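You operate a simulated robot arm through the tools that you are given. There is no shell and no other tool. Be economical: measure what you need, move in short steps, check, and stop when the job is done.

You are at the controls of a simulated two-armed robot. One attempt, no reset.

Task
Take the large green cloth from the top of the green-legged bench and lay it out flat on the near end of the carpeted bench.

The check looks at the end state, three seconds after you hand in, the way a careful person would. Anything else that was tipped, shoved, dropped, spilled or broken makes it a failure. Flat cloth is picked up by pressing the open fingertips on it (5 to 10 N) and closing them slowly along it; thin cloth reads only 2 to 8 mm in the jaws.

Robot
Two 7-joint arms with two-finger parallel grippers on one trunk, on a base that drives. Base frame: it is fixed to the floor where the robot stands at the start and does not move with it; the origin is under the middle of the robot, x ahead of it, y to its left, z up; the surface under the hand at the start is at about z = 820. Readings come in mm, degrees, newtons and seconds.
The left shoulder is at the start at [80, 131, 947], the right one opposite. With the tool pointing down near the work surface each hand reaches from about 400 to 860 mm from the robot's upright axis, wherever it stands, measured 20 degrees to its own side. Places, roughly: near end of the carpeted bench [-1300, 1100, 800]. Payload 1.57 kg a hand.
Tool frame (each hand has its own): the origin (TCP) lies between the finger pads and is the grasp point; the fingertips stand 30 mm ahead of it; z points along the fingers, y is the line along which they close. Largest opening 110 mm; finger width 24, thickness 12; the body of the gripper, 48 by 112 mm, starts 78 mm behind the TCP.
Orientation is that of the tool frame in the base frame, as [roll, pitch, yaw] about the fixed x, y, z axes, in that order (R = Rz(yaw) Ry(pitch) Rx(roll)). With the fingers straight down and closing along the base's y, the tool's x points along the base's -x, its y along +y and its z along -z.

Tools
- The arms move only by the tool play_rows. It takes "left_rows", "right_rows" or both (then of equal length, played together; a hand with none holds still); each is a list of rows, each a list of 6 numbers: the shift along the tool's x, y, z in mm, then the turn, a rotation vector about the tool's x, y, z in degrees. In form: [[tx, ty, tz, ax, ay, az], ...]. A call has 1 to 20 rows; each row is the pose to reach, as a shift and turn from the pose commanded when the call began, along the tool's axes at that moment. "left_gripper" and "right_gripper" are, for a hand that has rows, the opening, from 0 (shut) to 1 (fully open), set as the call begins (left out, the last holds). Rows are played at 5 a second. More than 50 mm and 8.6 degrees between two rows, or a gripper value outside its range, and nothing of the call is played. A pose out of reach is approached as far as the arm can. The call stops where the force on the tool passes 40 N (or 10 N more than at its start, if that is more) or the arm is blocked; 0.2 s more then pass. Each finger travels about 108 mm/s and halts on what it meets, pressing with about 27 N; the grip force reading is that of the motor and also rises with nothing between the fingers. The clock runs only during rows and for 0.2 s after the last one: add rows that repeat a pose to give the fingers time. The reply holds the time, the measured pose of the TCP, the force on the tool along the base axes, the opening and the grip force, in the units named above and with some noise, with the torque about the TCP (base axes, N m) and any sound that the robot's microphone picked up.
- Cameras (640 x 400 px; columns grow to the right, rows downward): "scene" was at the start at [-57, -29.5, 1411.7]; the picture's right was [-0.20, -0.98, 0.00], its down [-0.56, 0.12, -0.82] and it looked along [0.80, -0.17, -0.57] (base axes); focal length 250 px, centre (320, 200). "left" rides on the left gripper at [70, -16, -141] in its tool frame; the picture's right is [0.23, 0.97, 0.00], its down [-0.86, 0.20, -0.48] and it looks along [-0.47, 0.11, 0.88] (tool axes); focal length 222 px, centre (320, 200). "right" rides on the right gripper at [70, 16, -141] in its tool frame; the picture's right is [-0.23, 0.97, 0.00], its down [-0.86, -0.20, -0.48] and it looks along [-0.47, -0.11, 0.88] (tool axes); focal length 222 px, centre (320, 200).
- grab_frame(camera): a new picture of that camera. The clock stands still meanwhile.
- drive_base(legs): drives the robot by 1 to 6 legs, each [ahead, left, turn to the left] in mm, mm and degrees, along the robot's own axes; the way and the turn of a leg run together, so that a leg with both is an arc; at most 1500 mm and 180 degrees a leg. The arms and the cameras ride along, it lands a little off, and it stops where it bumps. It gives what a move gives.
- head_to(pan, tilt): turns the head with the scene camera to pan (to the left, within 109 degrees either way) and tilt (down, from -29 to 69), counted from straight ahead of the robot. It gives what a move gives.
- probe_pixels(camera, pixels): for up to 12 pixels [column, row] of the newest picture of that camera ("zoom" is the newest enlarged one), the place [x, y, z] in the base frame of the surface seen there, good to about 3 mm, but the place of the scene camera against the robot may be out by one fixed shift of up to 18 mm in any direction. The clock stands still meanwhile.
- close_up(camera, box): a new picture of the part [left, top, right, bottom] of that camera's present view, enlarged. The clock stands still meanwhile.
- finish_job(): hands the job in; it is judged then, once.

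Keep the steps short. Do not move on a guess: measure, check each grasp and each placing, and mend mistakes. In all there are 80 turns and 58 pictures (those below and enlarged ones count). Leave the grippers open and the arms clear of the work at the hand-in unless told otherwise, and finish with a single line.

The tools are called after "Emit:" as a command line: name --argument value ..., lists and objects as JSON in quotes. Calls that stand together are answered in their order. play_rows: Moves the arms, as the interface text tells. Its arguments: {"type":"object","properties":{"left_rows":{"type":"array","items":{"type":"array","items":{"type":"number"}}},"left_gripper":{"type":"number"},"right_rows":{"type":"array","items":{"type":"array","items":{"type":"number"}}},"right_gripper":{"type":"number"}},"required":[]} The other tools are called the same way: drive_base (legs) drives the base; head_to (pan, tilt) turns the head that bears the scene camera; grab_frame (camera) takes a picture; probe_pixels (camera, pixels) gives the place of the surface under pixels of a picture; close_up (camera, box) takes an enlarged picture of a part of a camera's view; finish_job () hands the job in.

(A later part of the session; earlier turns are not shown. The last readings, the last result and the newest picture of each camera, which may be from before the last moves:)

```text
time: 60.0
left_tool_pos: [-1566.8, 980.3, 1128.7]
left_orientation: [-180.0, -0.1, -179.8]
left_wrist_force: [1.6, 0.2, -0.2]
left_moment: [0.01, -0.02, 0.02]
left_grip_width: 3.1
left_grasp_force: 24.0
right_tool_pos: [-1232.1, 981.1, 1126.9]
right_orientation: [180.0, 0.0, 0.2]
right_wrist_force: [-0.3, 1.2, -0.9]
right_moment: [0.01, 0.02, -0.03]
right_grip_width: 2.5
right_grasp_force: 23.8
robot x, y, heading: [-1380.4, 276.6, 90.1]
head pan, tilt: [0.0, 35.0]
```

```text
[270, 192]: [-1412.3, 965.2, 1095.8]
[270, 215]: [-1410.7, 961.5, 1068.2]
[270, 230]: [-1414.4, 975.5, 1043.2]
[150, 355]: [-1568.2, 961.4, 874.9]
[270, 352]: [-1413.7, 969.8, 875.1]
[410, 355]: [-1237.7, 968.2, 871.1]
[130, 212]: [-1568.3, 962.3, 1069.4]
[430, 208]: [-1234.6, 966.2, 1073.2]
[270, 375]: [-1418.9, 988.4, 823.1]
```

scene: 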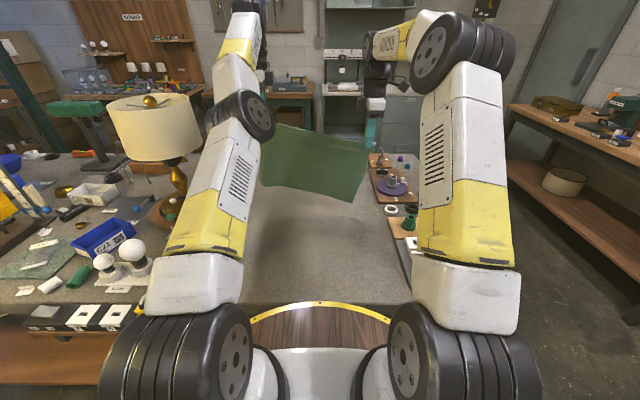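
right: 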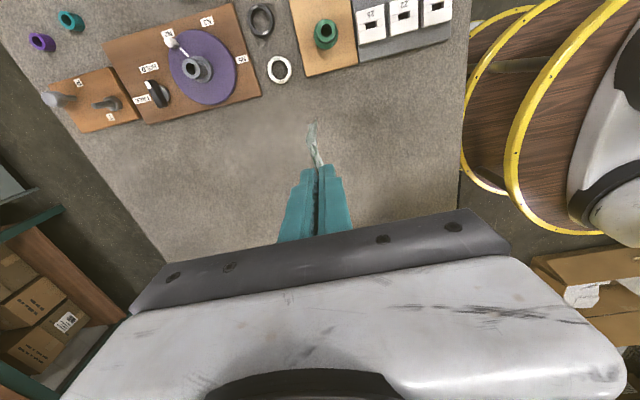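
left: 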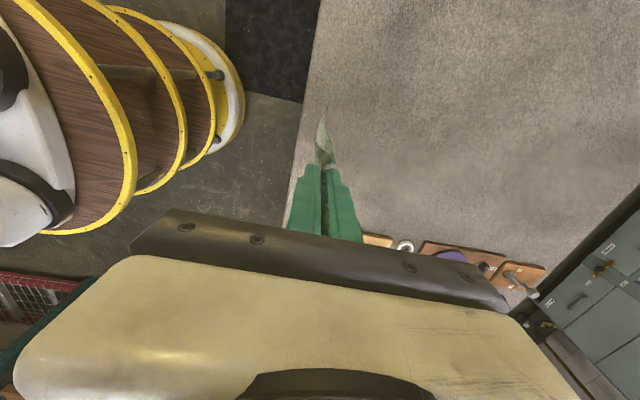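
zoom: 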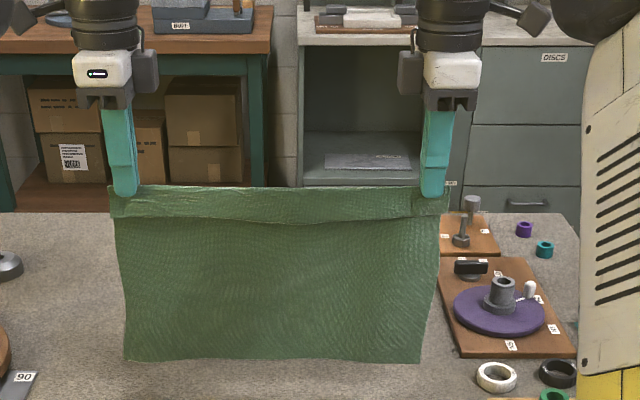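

Hem is about 47 mm over the carpet, fold 232 mm above it. I go forward 35 and down 35, then begin laying toward me.

Emit:
play_rows --left_rows '[[0, 7, 7, 0, 0, 0], [0, 17, 17, 0, 0, 0], [0, 27, 27, 0, 0, 0], [0, 35, 35, 0, 0, 0], [0, 35, 35, 0, 0, 0], [0, 35, 35, 0, 0, 0]]' --right_rows '[[0, -7, 7, 0, 0, 0], [0, -17, 17, 0, 0, 0], [0, -27, 27, 0, 0, 0], [0, -35, 35, 0, 0, 0], [0, -35, 35, 0, 0, 0], [0, -35, 35, 0, 0, 0]]'

Emit:
play_rows --left_rows '[[0, -3, 5, 0, 0, 0], [0, -9, 13, 0, 0, 0], [0, -17, 22, 0, 0, 0], [0, -26, 31, 0, 0, 0], [0, -36, 41, 0, 0, 0], [0, -46, 51, 0, 0, 0], [0, -56, 61, 0, 0, 0], [0, -66, 71, 0, 0, 0], [0, -76, 81, 0, 0, 0], [0, -86, 91, 0, 0, 0], [0, -96, 101, 0, 0, 0], [0, -96, 101, 0, 0, 0]]' --right_rows '[[0, 3, 5, 0, 0, 0], [0, 9, 13, 0, 0, 0], [0, 17, 22, 0, 0, 0], [0, 26, 31, 0, 0, 0], [0, 36, 41, 0, 0, 0], [0, 46, 51, 0, 0, 0], [0, 56, 61, 0, 0, 0], [0, 66, 71, 0, 0, 0], [0, 76, 81, 0, 0, 0], [0, 86, 91, 0, 0, 0], [0, 96, 101, 0, 0, 0], [0, 96, 101, 0, 0, 0]]'

Emit:
close_up --camera "scene" --box '[220, 100, 440, 238]'

Emit:
grab_frame --camera "left"

```text
time: 61.5
left_tool_pos: [-1566.5, 1015.3, 1092.8]
left_orientation: [179.9, 0.0, -179.8]
left_wrist_force: [-0.3, -1.5, 0.2]
left_moment: [0.0, -0.04, -0.01]
left_grip_width: 3.4
left_grasp_force: 24.4
right_tool_pos: [-1231.7, 1015.8, 1090.9]
right_orientation: [180.0, 0.0, 0.2]
right_wrist_force: [-0.9, 0.1, -0.6]
right_moment: [0.0, 0.02, -0.03]
right_grip_width: 2.5
right_grasp_force: 23.6
robot x, y, heading: [-1384.2, 276.1, 90.1]
head pan, tilt: [0.0, 35.0]
```

```text
time: 64.0
left_tool_pos: [-1567.8, 917.5, 991.4]
left_orientation: [180.0, 0.0, -179.8]
left_wrist_force: [0.8, -0.1, -0.3]
left_moment: [0.0, -0.07, 0.0]
left_grip_width: 3.2
left_grasp_force: 24.4
right_tool_pos: [-1233.3, 919.8, 990.5]
right_orientation: [180.0, 0.0, 0.3]
right_wrist_force: [-0.7, -0.5, 0.3]
right_moment: [0.01, 0.03, -0.01]
right_grip_width: 2.5
right_grasp_force: 23.9
robot x, y, heading: [-1385.2, 278.6, 90.3]
head pan, tilt: [0.0, 35.0]
```

```text
2.90 times, centred on (330, 169) of scene
```

zoom: 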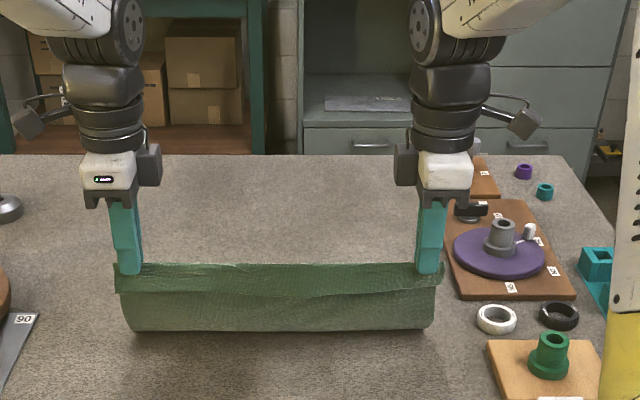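

```text
31 pictures are left
```

left: 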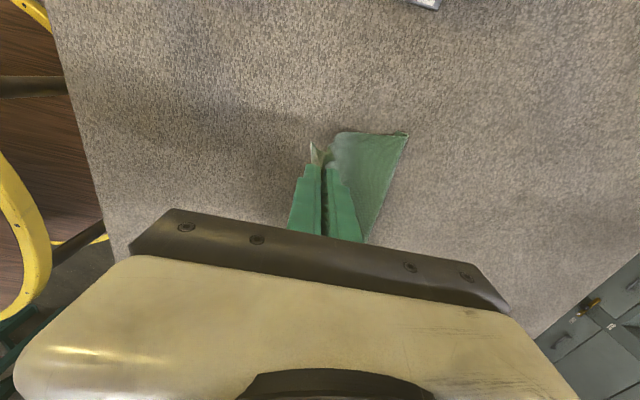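

Laying goes well: the far part lies away from me. I check where the far hem is.

Emit:
probe_pixels --camera "left" --pixels '[[403, 137], [370, 220], [345, 140], [360, 180]]'

```text
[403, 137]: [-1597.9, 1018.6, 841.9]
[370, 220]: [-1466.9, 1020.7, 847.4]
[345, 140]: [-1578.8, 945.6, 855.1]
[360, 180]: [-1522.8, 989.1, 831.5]
```

Far hem at y≈1020. I continue down to the height where the flap's edge is about to touch, ending taut at y≈793.

Emit:
play_rows --left_rows '[[0, -10, 10, 0, 0, 0], [0, -21, 20, 0, 0, 0], [0, -32, 30, 0, 0, 0], [0, -43, 40, 0, 0, 0], [0, -54, 50, 0, 0, 0], [0, -66, 60, 0, 0, 0], [0, -78, 69, 0, 0, 0], [0, -90, 77, 0, 0, 0], [0, -102, 84, 0, 0, 0], [0, -114, 89, 0, 0, 0], [0, -124, 93, 0, 0, 0], [0, -124, 93, 0, 0, 0]]' --right_rows '[[0, 10, 10, 0, 0, 0], [0, 21, 20, 0, 0, 0], [0, 32, 30, 0, 0, 0], [0, 43, 40, 0, 0, 0], [0, 54, 50, 0, 0, 0], [0, 66, 60, 0, 0, 0], [0, 78, 69, 0, 0, 0], [0, 90, 77, 0, 0, 0], [0, 102, 84, 0, 0, 0], [0, 114, 89, 0, 0, 0], [0, 124, 93, 0, 0, 0], [0, 124, 93, 0, 0, 0]]'

Emit:
close_up --camera "scene" --box '[220, 120, 440, 258]'

Emit:
grab_frame --camera "left"

```text
time: 66.7
left_tool_pos: [-1566.5, 795.5, 898.9]
left_orientation: [180.0, 0.0, -179.8]
left_wrist_force: [0.5, 1.0, -0.4]
left_moment: [-0.03, -0.02, -0.02]
left_grip_width: 3.1
left_grasp_force: 24.0
right_tool_pos: [-1233.5, 798.2, 898.6]
right_orientation: [179.9, 0.0, 0.1]
right_wrist_force: [-0.9, -0.2, -0.3]
right_moment: [0.0, 0.02, -0.04]
right_grip_width: 2.4
right_grasp_force: 23.4
robot x, y, heading: [-1383.5, 277.4, 90.6]
head pan, tilt: [0.0, 35.0]
```

```text
2.90 times, centred on (330, 189) of scene
```

zoom: 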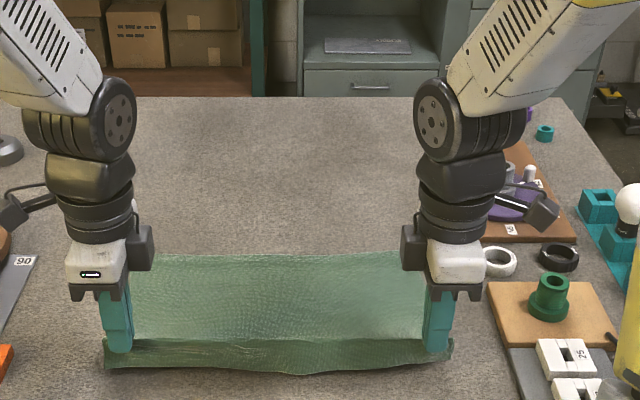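

```text
29 pictures are left
```

left: 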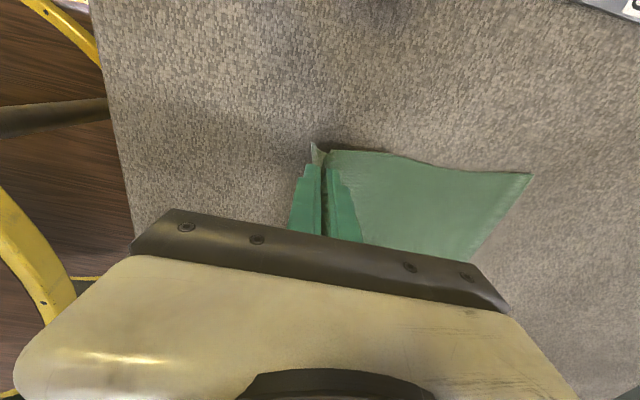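

The far part lies flat. Now I lower while moving slightly forward, so the flap's edge trails toward me, then pull back.

Emit:
play_rows --left_rows '[[0, 2, 5, 0, 0, 0], [0, 6, 10, 0, 0, 0], [0, 11, 15, 0, 0, 0], [0, 16, 20, 0, 0, 0], [0, 20, 25, 0, 0, 0], [0, 20, 30, 0, 0, 0], [0, 20, 32, 0, 0, 0], [0, 16, 33, 0, 0, 0], [0, 10, 33, 0, 0, 0], [0, 4, 33, 0, 0, 0], [0, 0, 33, 0, 0, 0], [0, 0, 33, 0, 0, 0]]' --right_rows '[[0, -2, 5, 0, 0, 0], [0, -6, 10, 0, 0, 0], [0, -11, 15, 0, 0, 0], [0, -16, 20, 0, 0, 0], [0, -20, 25, 0, 0, 0], [0, -20, 30, 0, 0, 0], [0, -20, 32, 0, 0, 0], [0, -16, 33, 0, 0, 0], [0, -10, 33, 0, 0, 0], [0, -4, 33, 0, 0, 0], [0, 0, 33, 0, 0, 0], [0, 0, 33, 0, 0, 0]]'

Emit:
close_up --camera "scene" --box '[220, 120, 440, 258]'

Emit:
grab_frame --camera "right"

```text
time: 69.2
left_tool_pos: [-1566.9, 795.0, 867.6]
left_orientation: [179.9, 0.1, -179.8]
left_wrist_force: [1.6, 0.7, 1.4]
left_moment: [0.01, 0.02, 0.02]
left_grip_width: 2.3
left_grasp_force: 24.3
right_tool_pos: [-1232.9, 796.5, 865.9]
right_orientation: [180.0, -0.1, 0.1]
right_wrist_force: [-1.5, 0.6, 1.5]
right_moment: [0.06, 0.01, -0.02]
right_grip_width: 2.5
right_grasp_force: 23.5
robot x, y, heading: [-1383.6, 278.8, 90.2]
head pan, tilt: [0.0, 35.0]
```

```text
2.90 times, centred on (330, 189) of scene
```

zoom: 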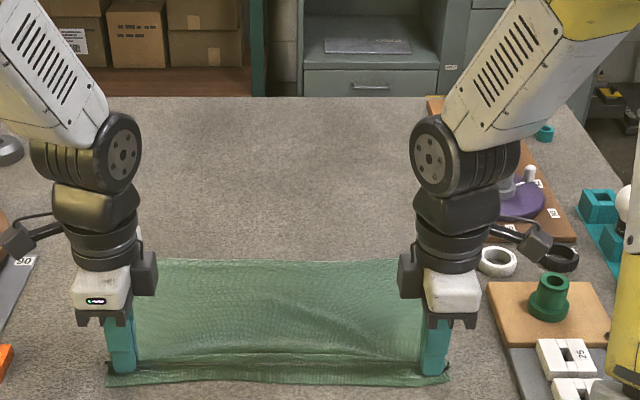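

```text
27 pictures are left
```

right: 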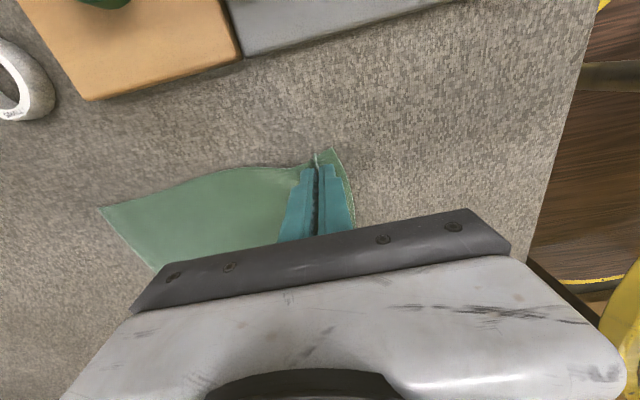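

The flap lies toward me. I lower 3 mm, pull back 6 mm for tautness, then open a little.

Emit:
play_rows --left_rows '[[0, -2, 2, 0, 0, 0], [0, -5, 3, 0, 0, 0], [0, -7, 3, 0, 0, 0], [0, -7, 3, 0, 0, 0]]' --right_rows '[[0, 2, 2, 0, 0, 0], [0, 5, 3, 0, 0, 0], [0, 7, 3, 0, 0, 0], [0, 7, 3, 0, 0, 0]]'

Emit:
play_rows --left_rows '[[0, 0, 0, 0, 0, 0], [0, 0, 0, 0, 0, 0], [0, 0, -5, 0, 0, 0], [0, 0, -15, 0, 0, 0], [0, 0, -30, 0, 0, 0], [0, 0, -60, 0, 0, 0], [0, 0, -60, 0, 0, 0]]' --right_rows '[[0, 0, 0, 0, 0, 0], [0, 0, 0, 0, 0, 0], [0, 0, -5, 0, 0, 0], [0, 0, -15, 0, 0, 0], [0, 0, -30, 0, 0, 0], [0, 0, -60, 0, 0, 0], [0, 0, -60, 0, 0, 0]]' --left_gripper 0.15 --right_gripper 0.15

Emit:
close_up --camera "scene" --box '[220, 120, 440, 258]'

Emit:
grab_frame --camera "right"

Emit:
grab_frame --camera "left"

```text
time: 70.2
left_tool_pos: [-1566.2, 789.2, 864.0]
left_orientation: [179.8, -0.1, -179.8]
left_wrist_force: [1.4, 7.6, 15.2]
left_moment: [0.28, -0.11, 0.05]
left_grip_width: 3.3
left_grasp_force: 24.5
right_tool_pos: [-1232.4, 789.9, 863.0]
right_orientation: [-179.9, 0.0, 0.2]
right_wrist_force: [-1.2, 5.7, 12.5]
right_moment: [0.23, 0.1, -0.05]
right_grip_width: 2.4
right_grasp_force: 23.8
robot x, y, heading: [-1387.3, 276.4, 90.1]
head pan, tilt: [0.0, 35.0]
```

```text
time: 71.8
left_tool_pos: [-1566.9, 788.3, 924.3]
left_orientation: [-180.0, 0.0, -179.8]
left_wrist_force: [0.0, -0.6, 0.3]
left_moment: [0.02, 0.02, 0.0]
left_grip_width: 16.5
left_grasp_force: 0.1
right_tool_pos: [-1231.9, 787.6, 923.4]
right_orientation: [180.0, 0.0, 0.2]
right_wrist_force: [0.2, 0.8, -0.4]
right_moment: [-0.03, -0.02, 0.0]
right_grip_width: 16.6
right_grasp_force: 0.1
robot x, y, heading: [-1386.1, 277.5, 90.2]
head pan, tilt: [0.0, 35.0]
```

```text
2.90 times, centred on (330, 189) of scene
```

zoom: 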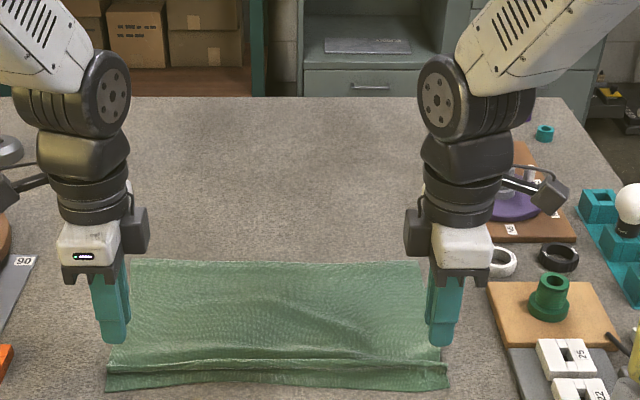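

```text
25 pictures are left
```

right: 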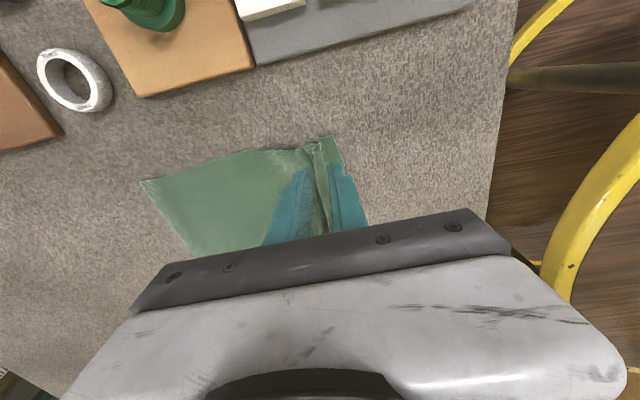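

```text
24 pictures are left
```

left: 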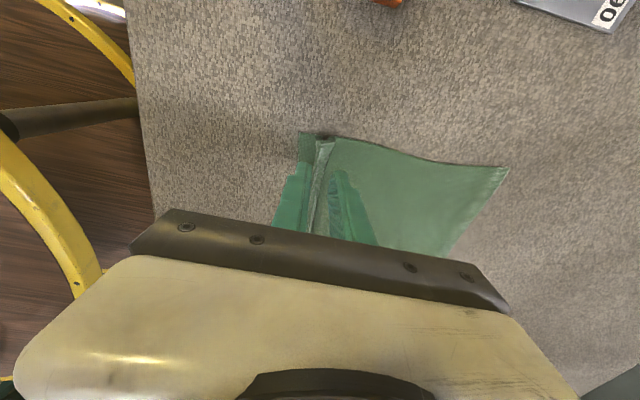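

Both released; a ridge and slight waves remain at the near strip. I measure them.

Emit:
probe_pixels --camera "left" --pixels '[[301, 135], [318, 137], [328, 137], [505, 168], [300, 165], [420, 160], [400, 200], [460, 230]]'

Emit:
probe_pixels --camera "right" --pixels '[[336, 138], [318, 142], [300, 150], [143, 183], [342, 165], [240, 180], [200, 235], [328, 150]]'

Emit:
probe_pixels --camera "zoom" --pixels '[[275, 385], [275, 368], [275, 362], [275, 350], [320, 335], [275, 320], [275, 290], [275, 265], [400, 365], [160, 365], [350, 310], [275, 395]]'

```text
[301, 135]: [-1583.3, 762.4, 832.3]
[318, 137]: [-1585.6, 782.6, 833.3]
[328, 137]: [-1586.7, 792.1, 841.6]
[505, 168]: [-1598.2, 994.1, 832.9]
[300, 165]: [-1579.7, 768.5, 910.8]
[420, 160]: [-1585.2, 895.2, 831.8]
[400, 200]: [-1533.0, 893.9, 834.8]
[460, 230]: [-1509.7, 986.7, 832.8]
```

```text
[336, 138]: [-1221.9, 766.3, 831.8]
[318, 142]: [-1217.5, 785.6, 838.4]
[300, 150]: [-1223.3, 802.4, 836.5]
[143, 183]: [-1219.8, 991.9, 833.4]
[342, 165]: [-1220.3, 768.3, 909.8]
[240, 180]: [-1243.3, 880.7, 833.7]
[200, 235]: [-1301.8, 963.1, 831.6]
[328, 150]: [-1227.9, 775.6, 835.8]
```

```text
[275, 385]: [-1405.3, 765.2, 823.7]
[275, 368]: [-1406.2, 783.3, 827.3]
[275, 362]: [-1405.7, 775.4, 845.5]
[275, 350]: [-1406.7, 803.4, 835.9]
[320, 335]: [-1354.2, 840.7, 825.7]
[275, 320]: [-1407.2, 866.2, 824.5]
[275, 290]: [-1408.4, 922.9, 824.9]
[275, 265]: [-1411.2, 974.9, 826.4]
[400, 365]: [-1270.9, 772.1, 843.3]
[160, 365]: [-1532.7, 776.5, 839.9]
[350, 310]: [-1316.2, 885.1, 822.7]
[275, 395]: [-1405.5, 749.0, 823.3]
```

The near edge is at y≈763 and the far at ≈993: about 45 mm is caught in the ridge (y 775–800). I'll set the fingers astride the ridge (near finger on the strip at y 770, the other at 827), press and spread. First position with jaws 45 mm open and lower to just above.

Emit:
play_rows --left_rows '[[0, 5, 0, 0, 0, 0], [0, 10, 0, 0, 0, 0], [0, 10, 25, 0, 0, 0], [0, 10, 45, 0, 0, 0], [0, 10, 56, 0, 0, 0], [0, 10, 59, 0, 0, 0], [0, 10, 59, 0, 0, 0]]' --right_rows '[[0, -5, 0, 0, 0, 0], [0, -11, 0, 0, 0, 0], [0, -11, 25, 0, 0, 0], [0, -11, 45, 0, 0, 0], [0, -11, 56, 0, 0, 0], [0, -11, 59, 0, 0, 0], [0, -11, 59, 0, 0, 0]]' --left_gripper 0.41 --right_gripper 0.41

```text
time: 73.5
left_tool_pos: [-1567.3, 798.0, 864.5]
left_orientation: [-180.0, -0.1, -179.7]
left_wrist_force: [-0.6, 0.6, 0.4]
left_moment: [0.0, -0.01, -0.04]
left_grip_width: 45.0
left_grasp_force: 0.2
right_tool_pos: [-1233.4, 800.1, 864.9]
right_orientation: [180.0, -0.1, 0.1]
right_wrist_force: [0.2, -0.7, 0.1]
right_moment: [-0.05, -0.03, 0.0]
right_grip_width: 44.9
right_grasp_force: 0.0
robot x, y, heading: [-1380.8, 275.7, 90.1]
head pan, tilt: [0.0, 35.0]
```

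No contact yet; 2.5 mm lower.

Emit:
play_rows --left_rows '[[0, 0, 1, 0, 0, 0], [0, 0, 2, 0, 0, 0], [0, 0, 2.7, 0, 0, 0], [0, 0, 2.7, 0, 0, 0]]' --right_rows '[[0, 0, 1, 0, 0, 0], [0, 0, 2, 0, 0, 0], [0, 0, 2.7, 0, 0, 0], [0, 0, 2.7, 0, 0, 0]]'

Emit:
grab_frame --camera "left"

```text
time: 74.5
left_tool_pos: [-1567.9, 799.5, 861.9]
left_orientation: [180.0, 0.0, -179.9]
left_wrist_force: [-0.4, -0.4, 1.6]
left_moment: [0.0, -0.01, -0.04]
left_grip_width: 44.9
left_grasp_force: 0.0
right_tool_pos: [-1233.7, 800.1, 860.3]
right_orientation: [-180.0, 0.1, 0.1]
right_wrist_force: [-1.8, -0.1, 13.5]
right_moment: [-0.25, 0.04, -0.05]
right_grip_width: 45.1
right_grasp_force: 0.2
robot x, y, heading: [-1387.6, 276.1, 90.1]
head pan, tilt: [0.0, 35.0]
```

```text
23 pictures are left
```

left: 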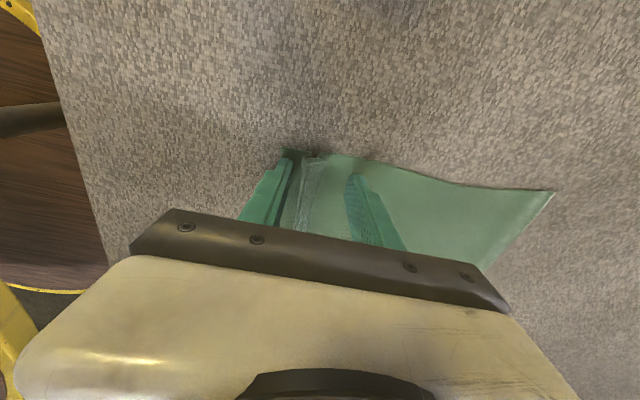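

Fingers stand astride the ridge. I even out the pressure and spread in steps.

Emit:
play_rows --left_rows '[[0, 0, 0.5, 0, 0, 0], [0, 0, 0.9, 0, 0, 0], [0, 0, 0.9, 0, 0, 0]]' --right_rows '[[0, 0, -0.2, 0, 0, 0], [0, 0, -0.4, 0, 0, 0], [0, 0, -0.4, 0, 0, 0]]'

Emit:
play_rows --left_rows '[[0, 0, 0, 0, 0, 0], [0, 0, 0, 0, 0, 0]]' --right_rows '[[0, 0, 0, 0, 0, 0], [0, 0, 0, 0, 0, 0]]' --left_gripper 0.52 --right_gripper 0.52

Emit:
play_rows --left_rows '[[0, 0, 0, 0, 0, 0], [0, 0, 0, 0, 0, 0]]' --right_rows '[[0, 0, 0, 0, 0, 0], [0, 0, 0, 0, 0, 0]]' --left_gripper 0.64 --right_gripper 0.64

Emit:
play_rows --left_rows '[[0, 0, 0, 0, 0, 0], [0, 0, 0, 0, 0, 0]]' --right_rows '[[0, 0, 0, 0, 0, 0], [0, 0, 0, 0, 0, 0]]' --left_gripper 0.75 --right_gripper 0.75

Emit:
grab_frame --camera "left"

Emit:
close_up --camera "scene" --box '[220, 120, 440, 258]'

```text
time: 75.2
left_tool_pos: [-1567.6, 798.7, 861.5]
left_orientation: [179.9, 0.0, -179.8]
left_wrist_force: [1.1, -2.5, 21.6]
left_moment: [-0.51, -0.02, 0.03]
left_grip_width: 45.3
left_grasp_force: 0.1
right_tool_pos: [-1231.9, 800.4, 861.5]
right_orientation: [180.0, 0.1, 0.2]
right_wrist_force: [-2.6, 1.4, 4.6]
right_moment: [-0.01, 0.04, 0.01]
right_grip_width: 44.9
right_grasp_force: 0.1
robot x, y, heading: [-1384.6, 274.3, 90.2]
head pan, tilt: [0.0, 35.0]
```

```text
time: 75.8
left_tool_pos: [-1569.5, 798.8, 861.6]
left_orientation: [179.8, 0.0, -179.8]
left_wrist_force: [-0.4, 10.0, 23.3]
left_moment: [-0.31, 0.01, -0.05]
left_grip_width: 49.0
left_grasp_force: 0.0
right_tool_pos: [-1232.5, 799.4, 861.7]
right_orientation: [180.0, 0.1, 0.2]
right_wrist_force: [1.6, 1.3, 5.3]
right_moment: [-0.06, -0.05, -0.02]
right_grip_width: 55.1
right_grasp_force: 0.0
robot x, y, heading: [-1384.7, 277.4, 90.0]
head pan, tilt: [0.0, 35.0]
```

```text
time: 76.5
left_tool_pos: [-1567.6, 800.5, 860.6]
left_orientation: [179.9, 0.0, -179.8]
left_wrist_force: [-0.5, 13.8, 31.9]
left_moment: [-0.54, 0.02, -0.01]
left_grip_width: 59.4
left_grasp_force: 0.1
right_tool_pos: [-1232.5, 799.5, 861.2]
right_orientation: [180.0, 0.0, 0.3]
right_wrist_force: [0.9, 0.7, 3.9]
right_moment: [-0.03, -0.05, 0.02]
right_grip_width: 68.9
right_grasp_force: 0.0
robot x, y, heading: [-1384.7, 278.1, 89.9]
head pan, tilt: [0.0, 35.0]
```

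```text
time: 77.0
left_tool_pos: [-1568.8, 799.3, 862.2]
left_orientation: [179.8, 0.0, -179.8]
left_wrist_force: [1.1, 13.2, 35.1]
left_moment: [-0.79, 0.01, 0.01]
left_grip_width: 69.1
left_grasp_force: 0.1
right_tool_pos: [-1232.7, 800.2, 860.8]
right_orientation: [180.0, 0.0, 0.2]
right_wrist_force: [-0.4, 1.3, 3.7]
right_moment: [-0.07, -0.01, -0.02]
right_grip_width: 81.0
right_grasp_force: 0.1
robot x, y, heading: [-1382.3, 277.5, 90.2]
head pan, tilt: [0.0, 35.0]
```

```text
22 pictures are left
```

left: 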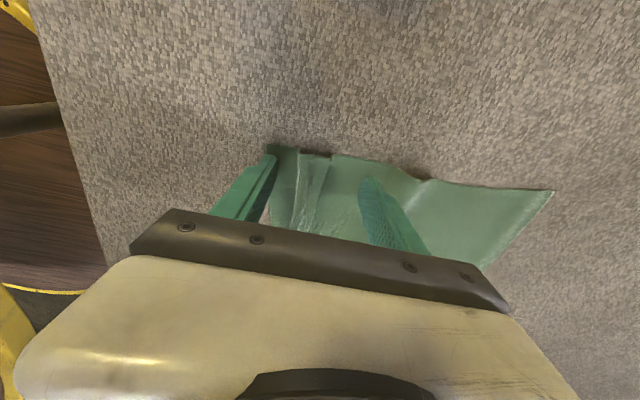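

```text
2.90 times, centred on (330, 189) of scene
```

zoom: 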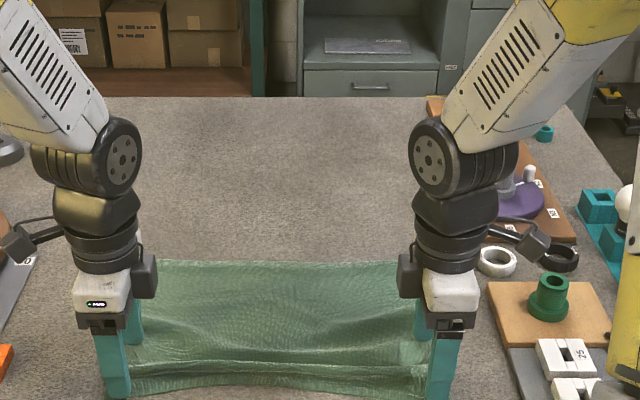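

The spread draws the ridge out. Left presses 35 N, too much; I lift both hands and look.

Emit:
play_rows --left_rows '[[0, 0, -3, 0, 0, 0], [0, 0, -15, 0, 0, 0], [0, 0, -40, 0, 0, 0], [0, 0, -80, 0, 0, 0], [0, 0, -80, 0, 0, 0]]' --right_rows '[[0, 0, -3, 0, 0, 0], [0, 0, -15, 0, 0, 0], [0, 0, -40, 0, 0, 0], [0, 0, -80, 0, 0, 0], [0, 0, -80, 0, 0, 0]]'

Emit:
close_up --camera "scene" --box '[220, 120, 440, 258]'

Emit:
grab_frame --camera "left"

Emit:
grab_frame --camera "right"

```text
time: 78.2
left_tool_pos: [-1567.7, 798.5, 940.3]
left_orientation: [-179.8, 0.1, -179.8]
left_wrist_force: [-0.3, 0.4, 0.9]
left_moment: [-0.03, 0.04, -0.01]
left_grip_width: 82.7
left_grasp_force: 0.1
right_tool_pos: [-1232.3, 800.3, 940.0]
right_orientation: [179.9, 0.0, 0.2]
right_wrist_force: [-0.7, 1.0, 0.1]
right_moment: [0.0, 0.0, -0.03]
right_grip_width: 82.8
right_grasp_force: 0.0
robot x, y, heading: [-1381.3, 278.2, 90.0]
head pan, tilt: [0.0, 35.0]
```

```text
2.90 times, centred on (330, 189) of scene
```

zoom: 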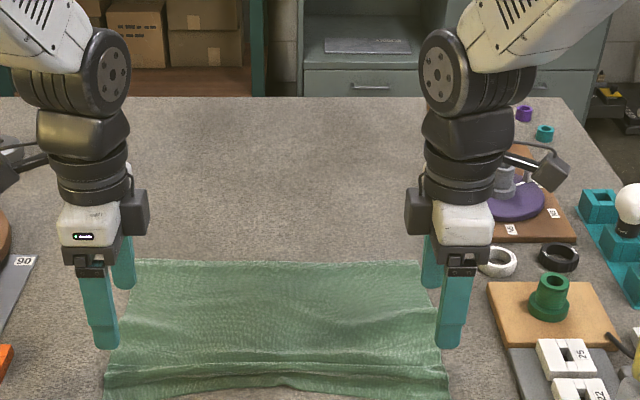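

```text
19 pictures are left
```

left: 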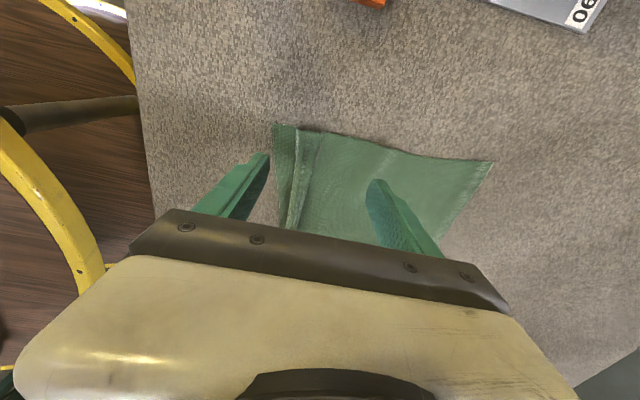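

```text
18 pictures are left
```

right: 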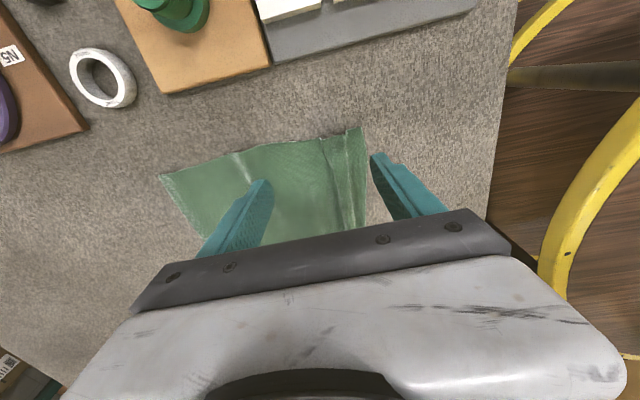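

Better. I measure again.

Emit:
probe_pixels --camera "left" --pixels '[[276, 126], [297, 128], [318, 133], [330, 135], [488, 163], [290, 215], [302, 200], [310, 180]]'

Emit:
probe_pixels --camera "right" --pixels '[[360, 130], [345, 138], [328, 140], [235, 155], [165, 178], [350, 200], [330, 200], [365, 180]]'

Emit:
probe_pixels --camera "zoom" --pixels '[[275, 391], [275, 380], [275, 372], [275, 366], [275, 358], [275, 345], [275, 330], [275, 264], [150, 385], [150, 365], [410, 370], [410, 355]]'

```text
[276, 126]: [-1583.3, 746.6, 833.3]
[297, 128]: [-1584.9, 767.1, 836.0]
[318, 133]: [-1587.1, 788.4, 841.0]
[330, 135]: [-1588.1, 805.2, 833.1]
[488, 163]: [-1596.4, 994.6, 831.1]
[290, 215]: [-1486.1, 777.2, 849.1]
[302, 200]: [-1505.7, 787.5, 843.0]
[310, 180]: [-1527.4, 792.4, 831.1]
```

```text
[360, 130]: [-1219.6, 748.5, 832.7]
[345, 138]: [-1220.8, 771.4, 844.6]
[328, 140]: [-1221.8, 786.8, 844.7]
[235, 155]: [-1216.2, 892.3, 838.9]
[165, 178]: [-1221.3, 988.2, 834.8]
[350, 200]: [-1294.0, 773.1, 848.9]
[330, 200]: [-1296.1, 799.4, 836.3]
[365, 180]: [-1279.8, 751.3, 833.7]
```

```text
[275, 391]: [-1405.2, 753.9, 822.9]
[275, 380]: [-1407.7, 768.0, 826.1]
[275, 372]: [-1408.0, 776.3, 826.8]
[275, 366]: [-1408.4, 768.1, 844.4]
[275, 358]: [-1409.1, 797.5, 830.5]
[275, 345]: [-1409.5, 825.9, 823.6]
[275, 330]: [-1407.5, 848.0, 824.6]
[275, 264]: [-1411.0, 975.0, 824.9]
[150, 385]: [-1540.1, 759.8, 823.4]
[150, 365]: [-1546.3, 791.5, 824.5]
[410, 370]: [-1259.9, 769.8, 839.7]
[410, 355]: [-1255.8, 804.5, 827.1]
```

Near edge now at y≈748, ridge at 770–790. I repeat 60 mm further in, with the far finger kept as anchor while the near one draws toward me.

Emit:
play_rows --left_rows '[[-20, -5, 0, 0, 0, 0], [-45, -10, 0, 0, 0, 0], [-60, -14.5, 15, 0, 0, 0], [-60, -14.5, 40, 0, 0, 0], [-60, -14.5, 60, 0, 0, 0], [-60, -14.5, 74, 0, 0, 0], [-60, -14.5, 77.5, 0, 0, 0], [-60, -14.5, 78.5, 0, 0, 0], [-60, -14.5, 78.5, 0, 0, 0]]' --right_rows '[[-20, 5, 0, 0, 0, 0], [-45, 10, 0, 0, 0, 0], [-60, 16, 15, 0, 0, 0], [-60, 16, 40, 0, 0, 0], [-60, 16, 60, 0, 0, 0], [-60, 16, 74, 0, 0, 0], [-60, 16, 77.5, 0, 0, 0], [-60, 16, 79, 0, 0, 0], [-60, 16, 79, 0, 0, 0]]' --left_gripper 0.41 --right_gripper 0.41

```text
time: 80.2
left_tool_pos: [-1507.3, 784.0, 862.1]
left_orientation: [179.9, 0.0, -179.8]
left_wrist_force: [-0.6, -0.1, 0.5]
left_moment: [-0.01, -0.03, 0.02]
left_grip_width: 45.0
left_grasp_force: 0.1
right_tool_pos: [-1292.4, 782.4, 862.9]
right_orientation: [179.9, 0.0, 0.1]
right_wrist_force: [-0.3, 0.2, 0.0]
right_moment: [0.02, 0.02, -0.01]
right_grip_width: 45.0
right_grasp_force: 0.1
robot x, y, heading: [-1385.7, 277.2, 90.5]
head pan, tilt: [0.0, 35.0]
```

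Emit:
play_rows --left_rows '[[0, 0, 0.5, 0, 0, 0], [0, 0, 1, 0, 0, 0], [0, 0, 1, 0, 0, 0]]' --right_rows '[[0, 0, 0.7, 0, 0, 0], [0, 0, 1.3, 0, 0, 0], [0, 0, 1.3, 0, 0, 0]]'

```text
time: 81.0
left_tool_pos: [-1507.8, 784.3, 861.6]
left_orientation: [180.0, 0.0, -179.7]
left_wrist_force: [0.2, 0.4, 0.0]
left_moment: [-0.02, -0.03, -0.01]
left_grip_width: 45.0
left_grasp_force: 0.0
right_tool_pos: [-1291.4, 784.2, 860.6]
right_orientation: [-180.0, 0.0, 0.2]
right_wrist_force: [-2.0, -1.7, 9.9]
right_moment: [-0.25, 0.02, -0.03]
right_grip_width: 45.7
right_grasp_force: 0.3
robot x, y, heading: [-1384.6, 274.6, 90.3]
head pan, tilt: [0.0, 35.0]
```

Right presses 10 N; left needs about 0.8 mm more.

Emit:
play_rows --left_rows '[[0, 0, 0.4, 0, 0, 0], [0, 0, 0.8, 0, 0, 0], [0, 0, 0.8, 0, 0, 0]]'

```text
time: 81.8
left_tool_pos: [-1507.3, 784.4, 861.7]
left_orientation: [179.9, 0.0, -179.9]
left_wrist_force: [0.9, -3.6, 19.6]
left_moment: [-0.45, 0.05, 0.03]
left_grip_width: 45.6
left_grasp_force: 0.1
right_tool_pos: [-1290.9, 782.1, 861.6]
right_orientation: [-179.9, 0.1, 0.1]
right_wrist_force: [-3.7, -1.1, 9.8]
right_moment: [-0.18, 0.09, -0.07]
right_grip_width: 45.8
right_grasp_force: 0.5
robot x, y, heading: [-1383.7, 275.5, 90.4]
head pan, tilt: [0.0, 35.0]
```

The near fingers bear the load, as wanted. I spread with a matching shift toward me.

Emit:
play_rows --left_rows '[[0, -3, -0.4, 0, 0, 0], [0, -6, -0.4, 0, 0, 0], [0, -6, -0.4, 0, 0, 0]]' --right_rows '[[0, 3, 0, 0, 0, 0], [0, 6, 0, 0, 0, 0], [0, 6, 0, 0, 0, 0]]' --left_gripper 0.52 --right_gripper 0.52

Emit:
play_rows --left_rows '[[0, -3, 0, 0, 0, 0], [0, -6, 0, 0, 0, 0], [0, -6, 0, 0, 0, 0]]' --right_rows '[[0, 3, 0, 0, 0, 0], [0, 6, 0, 0, 0, 0], [0, 6, 0, 0, 0, 0]]' --left_gripper 0.63 --right_gripper 0.63

Emit:
play_rows --left_rows '[[0, 0, -3, 0, 0, 0], [0, 0, -15, 0, 0, 0], [0, 0, -40, 0, 0, 0], [0, 0, -80, 0, 0, 0], [0, 0, -80, 0, 0, 0]]' --right_rows '[[0, 0, -3, 0, 0, 0], [0, 0, -15, 0, 0, 0], [0, 0, -40, 0, 0, 0], [0, 0, -80, 0, 0, 0], [0, 0, -80, 0, 0, 0]]'

Emit:
grab_frame --camera "left"

Emit:
close_up --camera "scene" --box '[220, 130, 440, 268]'

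```text
time: 82.7
left_tool_pos: [-1506.5, 777.1, 862.4]
left_orientation: [-180.0, 0.0, -179.8]
left_wrist_force: [0.7, 7.6, 17.0]
left_moment: [-0.16, 0.02, 0.0]
left_grip_width: 51.5
left_grasp_force: 0.1
right_tool_pos: [-1290.6, 777.9, 861.2]
right_orientation: [-180.0, -0.1, 0.2]
right_wrist_force: [-0.2, 6.3, 13.7]
right_moment: [-0.1, -0.04, -0.01]
right_grip_width: 52.7
right_grasp_force: 0.0
robot x, y, heading: [-1384.0, 276.1, 90.3]
head pan, tilt: [0.0, 35.0]
```

```text
time: 83.5
left_tool_pos: [-1506.5, 772.4, 861.2]
left_orientation: [180.0, 0.0, -179.8]
left_wrist_force: [-0.9, 8.6, 19.9]
left_moment: [-0.2, 0.11, -0.04]
left_grip_width: 63.3
left_grasp_force: 0.2
right_tool_pos: [-1292.9, 773.0, 861.1]
right_orientation: [-179.8, -0.1, 0.3]
right_wrist_force: [2.7, 11.9, 31.5]
right_moment: [-0.49, -0.1, 0.08]
right_grip_width: 59.3
right_grasp_force: 0.0
robot x, y, heading: [-1385.5, 273.0, 90.2]
head pan, tilt: [0.0, 35.0]
```

```text
time: 84.7
left_tool_pos: [-1509.6, 772.1, 940.6]
left_orientation: [-179.8, 0.0, -179.8]
left_wrist_force: [-0.1, 0.0, -0.4]
left_moment: [-0.01, 0.0, 0.02]
left_grip_width: 69.3
left_grasp_force: 0.0
right_tool_pos: [-1292.0, 771.0, 940.3]
right_orientation: [179.9, 0.1, 0.2]
right_wrist_force: [-1.2, -0.1, 0.5]
right_moment: [-0.01, 0.0, 0.0]
right_grip_width: 69.1
right_grasp_force: 0.1
robot x, y, heading: [-1384.9, 276.2, 89.9]
head pan, tilt: [0.0, 35.0]
```

```text
17 pictures are left
```

left: 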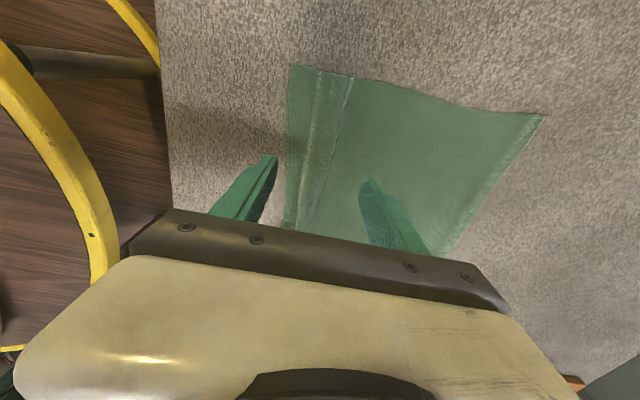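

```text
2.90 times, centred on (330, 199) of scene
```

zoom: 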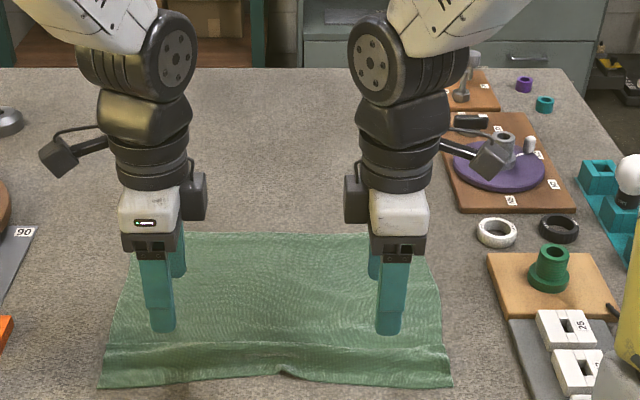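

Nearly flat now. I measure edges and remaining heights.

Emit:
probe_pixels --camera "left" --pixels '[[290, 67], [320, 75], [348, 82], [335, 130], [315, 170], [325, 180], [290, 215], [308, 210], [540, 116], [420, 150]]'

Emit:
probe_pixels --camera "zoom" --pixels '[[280, 374], [280, 365], [280, 355], [280, 345], [280, 335], [280, 300], [280, 240], [430, 380], [430, 360], [430, 350], [115, 380], [150, 348]]'

```text
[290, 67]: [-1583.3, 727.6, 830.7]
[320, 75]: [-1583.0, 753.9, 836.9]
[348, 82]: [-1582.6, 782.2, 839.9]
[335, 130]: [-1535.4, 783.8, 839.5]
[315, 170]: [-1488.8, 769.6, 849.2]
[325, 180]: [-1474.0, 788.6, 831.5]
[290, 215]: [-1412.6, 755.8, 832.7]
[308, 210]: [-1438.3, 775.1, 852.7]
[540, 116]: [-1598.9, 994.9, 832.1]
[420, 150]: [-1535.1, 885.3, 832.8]
```

```text
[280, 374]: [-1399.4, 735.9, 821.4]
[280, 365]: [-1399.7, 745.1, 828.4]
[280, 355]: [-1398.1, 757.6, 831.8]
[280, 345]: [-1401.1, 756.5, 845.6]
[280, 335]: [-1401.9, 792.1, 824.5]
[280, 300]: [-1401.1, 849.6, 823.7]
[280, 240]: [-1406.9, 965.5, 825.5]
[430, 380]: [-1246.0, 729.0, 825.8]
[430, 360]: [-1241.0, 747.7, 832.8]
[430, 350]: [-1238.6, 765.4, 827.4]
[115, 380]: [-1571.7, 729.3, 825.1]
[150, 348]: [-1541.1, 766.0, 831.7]
```

A 20 mm ridge remains in the middle (x≈-1490 to -1400, y≈770). I move the right hand out and treat the middle with the left hand.

Emit:
play_rows --left_rows '[[-30, 1, 0, 0, 0, 0], [-60, 2, 0, 0, 0, 0], [-79, 2.5, 15, 0, 0, 0], [-79, 2.5, 40, 0, 0, 0], [-79, 2.5, 60, 0, 0, 0], [-79, 2.5, 74, 0, 0, 0], [-79, 2.5, 78, 0, 0, 0], [-79, 2.5, 79.5, 0, 0, 0], [-79, 2.5, 79.5, 0, 0, 0]]' --right_rows '[[20, 0, 0, 0, 0, 0], [40, 0, 0, 0, 0, 0], [60, 0, 0, 0, 0, 0], [60, 0, 0, 0, 0, 0], [60, 0, 0, 0, 0, 0], [60, 0, 0, 0, 0, 0], [60, 0, 0, 0, 0, 0], [60, 0, 0, 0, 0, 0], [60, 0, 0, 0, 0, 0]]' --left_gripper 0.41

```text
time: 86.7
left_tool_pos: [-1427.4, 773.6, 862.8]
left_orientation: [179.9, 0.0, -179.8]
left_wrist_force: [0.3, 1.0, 2.0]
left_moment: [-0.01, -0.04, 0.03]
left_grip_width: 44.6
left_grasp_force: 0.1
right_tool_pos: [-1231.2, 772.1, 942.5]
right_orientation: [180.0, 0.0, 0.3]
right_wrist_force: [-1.1, -0.1, 0.3]
right_moment: [-0.01, -0.01, -0.01]
right_grip_width: 69.1
right_grasp_force: 0.2
robot x, y, heading: [-1387.0, 273.7, 90.1]
head pan, tilt: [0.0, 35.0]
```

Emit:
play_rows --left_rows '[[0, 0, 0.5, 0, 0, 0], [0, 0, 0.8, 0, 0, 0], [0, 0, 0.8, 0, 0, 0]]'

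Emit:
play_rows --left_rows '[[0, -3, 0, 0, 0, 0], [0, -6, 0, 0, 0, 0], [0, -6, 0, 0, 0, 0]]' --left_gripper 0.52

Emit:
play_rows --left_rows '[[0, -3, 0, 0, 0, 0], [0, -6, 0, 0, 0, 0], [0, -6, 0, 0, 0, 0]]' --left_gripper 0.63

Emit:
play_rows --left_rows '[[0, 0, -3, 0, 0, 0], [0, 0, -20, 0, 0, 0], [20, 0, -60, 0, 0, 0], [60, 0, -90, 0, 0, 0], [105, 0, -110, 0, 0, 0], [140, 0, -110, 0, 0, 0]]'

Emit:
close_up --camera "scene" --box '[220, 130, 440, 268]'

```text
time: 87.5
left_tool_pos: [-1428.0, 774.3, 861.2]
left_orientation: [179.9, 0.0, -179.9]
left_wrist_force: [0.6, -2.3, 16.5]
left_moment: [-0.35, 0.0, 0.06]
left_grip_width: 45.1
left_grasp_force: 0.0
right_tool_pos: [-1230.8, 772.5, 942.0]
right_orientation: [-180.0, -0.1, 0.3]
right_wrist_force: [0.1, 0.2, -0.3]
right_moment: [0.03, 0.0, 0.0]
right_grip_width: 69.0
right_grasp_force: 0.0
robot x, y, heading: [-1385.4, 275.8, 89.9]
head pan, tilt: [0.0, 35.0]
```

```text
time: 88.2
left_tool_pos: [-1427.9, 771.4, 860.7]
left_orientation: [179.7, 0.1, -179.8]
left_wrist_force: [-0.7, 14.8, 36.8]
left_moment: [-0.39, 0.01, -0.07]
left_grip_width: 45.6
left_grasp_force: 0.0
right_tool_pos: [-1231.0, 772.3, 940.9]
right_orientation: [180.0, 0.0, 0.3]
right_wrist_force: [0.1, 0.3, 0.0]
right_moment: [-0.02, 0.01, -0.01]
right_grip_width: 69.5
right_grasp_force: 0.1
robot x, y, heading: [-1382.6, 280.8, 90.1]
head pan, tilt: [0.0, 35.0]
```

```text
time: 89.0
left_tool_pos: [-1427.5, 764.4, 860.7]
left_orientation: [179.8, 0.0, -179.8]
left_wrist_force: [0.0, 14.8, 32.5]
left_moment: [-0.43, -0.03, 0.01]
left_grip_width: 57.6
left_grasp_force: 0.1
right_tool_pos: [-1231.3, 773.5, 941.5]
right_orientation: [-179.9, 0.0, 0.2]
right_wrist_force: [0.1, 0.0, -0.5]
right_moment: [-0.02, -0.02, -0.01]
right_grip_width: 69.3
right_grasp_force: 0.1
robot x, y, heading: [-1387.3, 276.6, 90.3]
head pan, tilt: [0.0, 35.0]
```

```text
time: 90.5
left_tool_pos: [-1567.0, 762.8, 969.8]
left_orientation: [-179.9, 0.0, -179.9]
left_wrist_force: [0.0, -0.1, -0.1]
left_moment: [-0.02, 0.0, 0.03]
left_grip_width: 69.4
left_grasp_force: 0.1
right_tool_pos: [-1231.0, 773.4, 940.8]
right_orientation: [180.0, -0.1, 0.1]
right_wrist_force: [0.8, -0.3, -0.4]
right_moment: [-0.04, 0.02, 0.02]
right_grip_width: 69.4
right_grasp_force: 0.1
robot x, y, heading: [-1384.5, 274.5, 90.4]
head pan, tilt: [0.0, 35.0]
```

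```text
2.90 times, centred on (330, 199) of scene
```

zoom: 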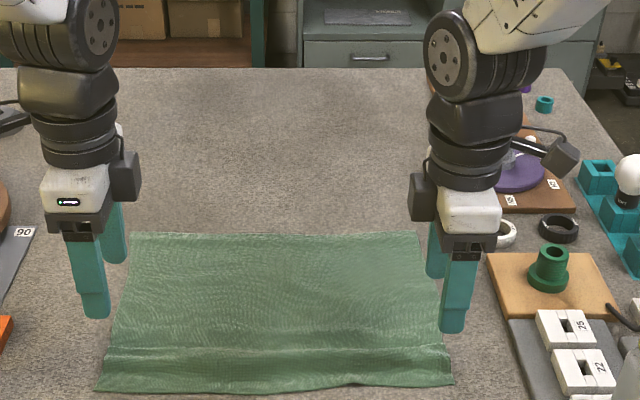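

Looks flat apart from a faint crease. I check heights along it.

Emit:
probe_pixels --camera "zoom" --pixels '[[150, 351], [200, 350], [240, 349], [280, 348], [280, 355], [320, 348], [360, 348], [410, 349], [280, 386], [430, 383], [110, 388], [280, 370]]'

Emit:
close_up --camera "scene" --box '[250, 200, 390, 288]'

```text
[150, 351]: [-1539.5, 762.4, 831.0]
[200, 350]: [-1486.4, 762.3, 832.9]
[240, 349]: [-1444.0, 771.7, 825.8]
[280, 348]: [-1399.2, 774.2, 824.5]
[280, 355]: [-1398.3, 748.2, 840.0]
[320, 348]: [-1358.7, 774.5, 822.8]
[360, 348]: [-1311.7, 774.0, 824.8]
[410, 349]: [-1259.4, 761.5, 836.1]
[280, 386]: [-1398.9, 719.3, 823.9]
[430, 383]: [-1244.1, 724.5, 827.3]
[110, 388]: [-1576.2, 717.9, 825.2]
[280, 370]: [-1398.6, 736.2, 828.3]
```

```text
4.55 times, centred on (320, 244) of scene
```

zoom: 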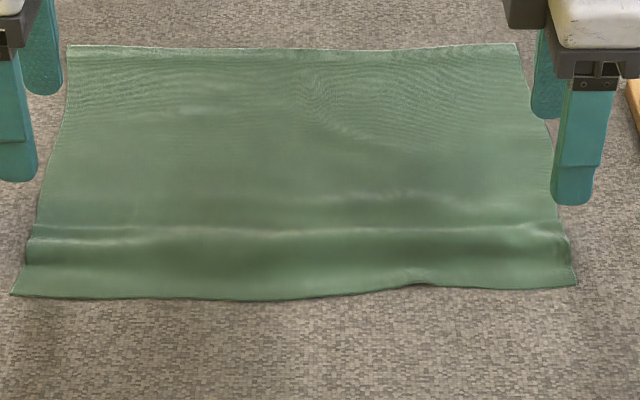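

The spread is full length (≈275 mm), but an 8–15 mm soft crease remains at y≈755. One more light pull with both hands, 10 mm.

Emit:
play_rows --left_rows '[[-20, 4, 0, 0, 0, 0], [-45, 8, 10, 0, 0, 0], [-67, 12, 30, 0, 0, 0], [-67, 12, 60, 0, 0, 0], [-67, 12, 90, 0, 0, 0], [-67, 12, 104, 0, 0, 0], [-67, 12, 107.5, 0, 0, 0], [-67, 12, 108.7, 0, 0, 0], [-67, 12, 108.7, 0, 0, 0]]' --right_rows '[[-15, -1, 0, 0, 0, 0], [-35, -1.5, 0, 0, 0, 0], [-49, -1.5, 10, 0, 0, 0], [-49, -1.5, 35, 0, 0, 0], [-49, -1.5, 60, 0, 0, 0], [-49, -1.5, 74, 0, 0, 0], [-49, -1.5, 78.5, 0, 0, 0], [-49, -1.5, 80.2, 0, 0, 0], [-49, -1.5, 80.2, 0, 0, 0]]'

```text
time: 92.5
left_tool_pos: [-1500.5, 773.2, 862.1]
left_orientation: [179.9, 0.0, -179.8]
left_wrist_force: [0.5, -1.3, 0.0]
left_moment: [-0.03, 0.01, 0.01]
left_grip_width: 69.5
left_grasp_force: 0.3
right_tool_pos: [-1280.2, 771.2, 860.4]
right_orientation: [-179.9, 0.0, 0.3]
right_wrist_force: [2.3, -1.8, 23.2]
right_moment: [-0.79, -0.09, 0.05]
right_grip_width: 69.4
right_grasp_force: 0.4
robot x, y, heading: [-1381.2, 278.2, 90.4]
head pan, tilt: [0.0, 35.0]
```

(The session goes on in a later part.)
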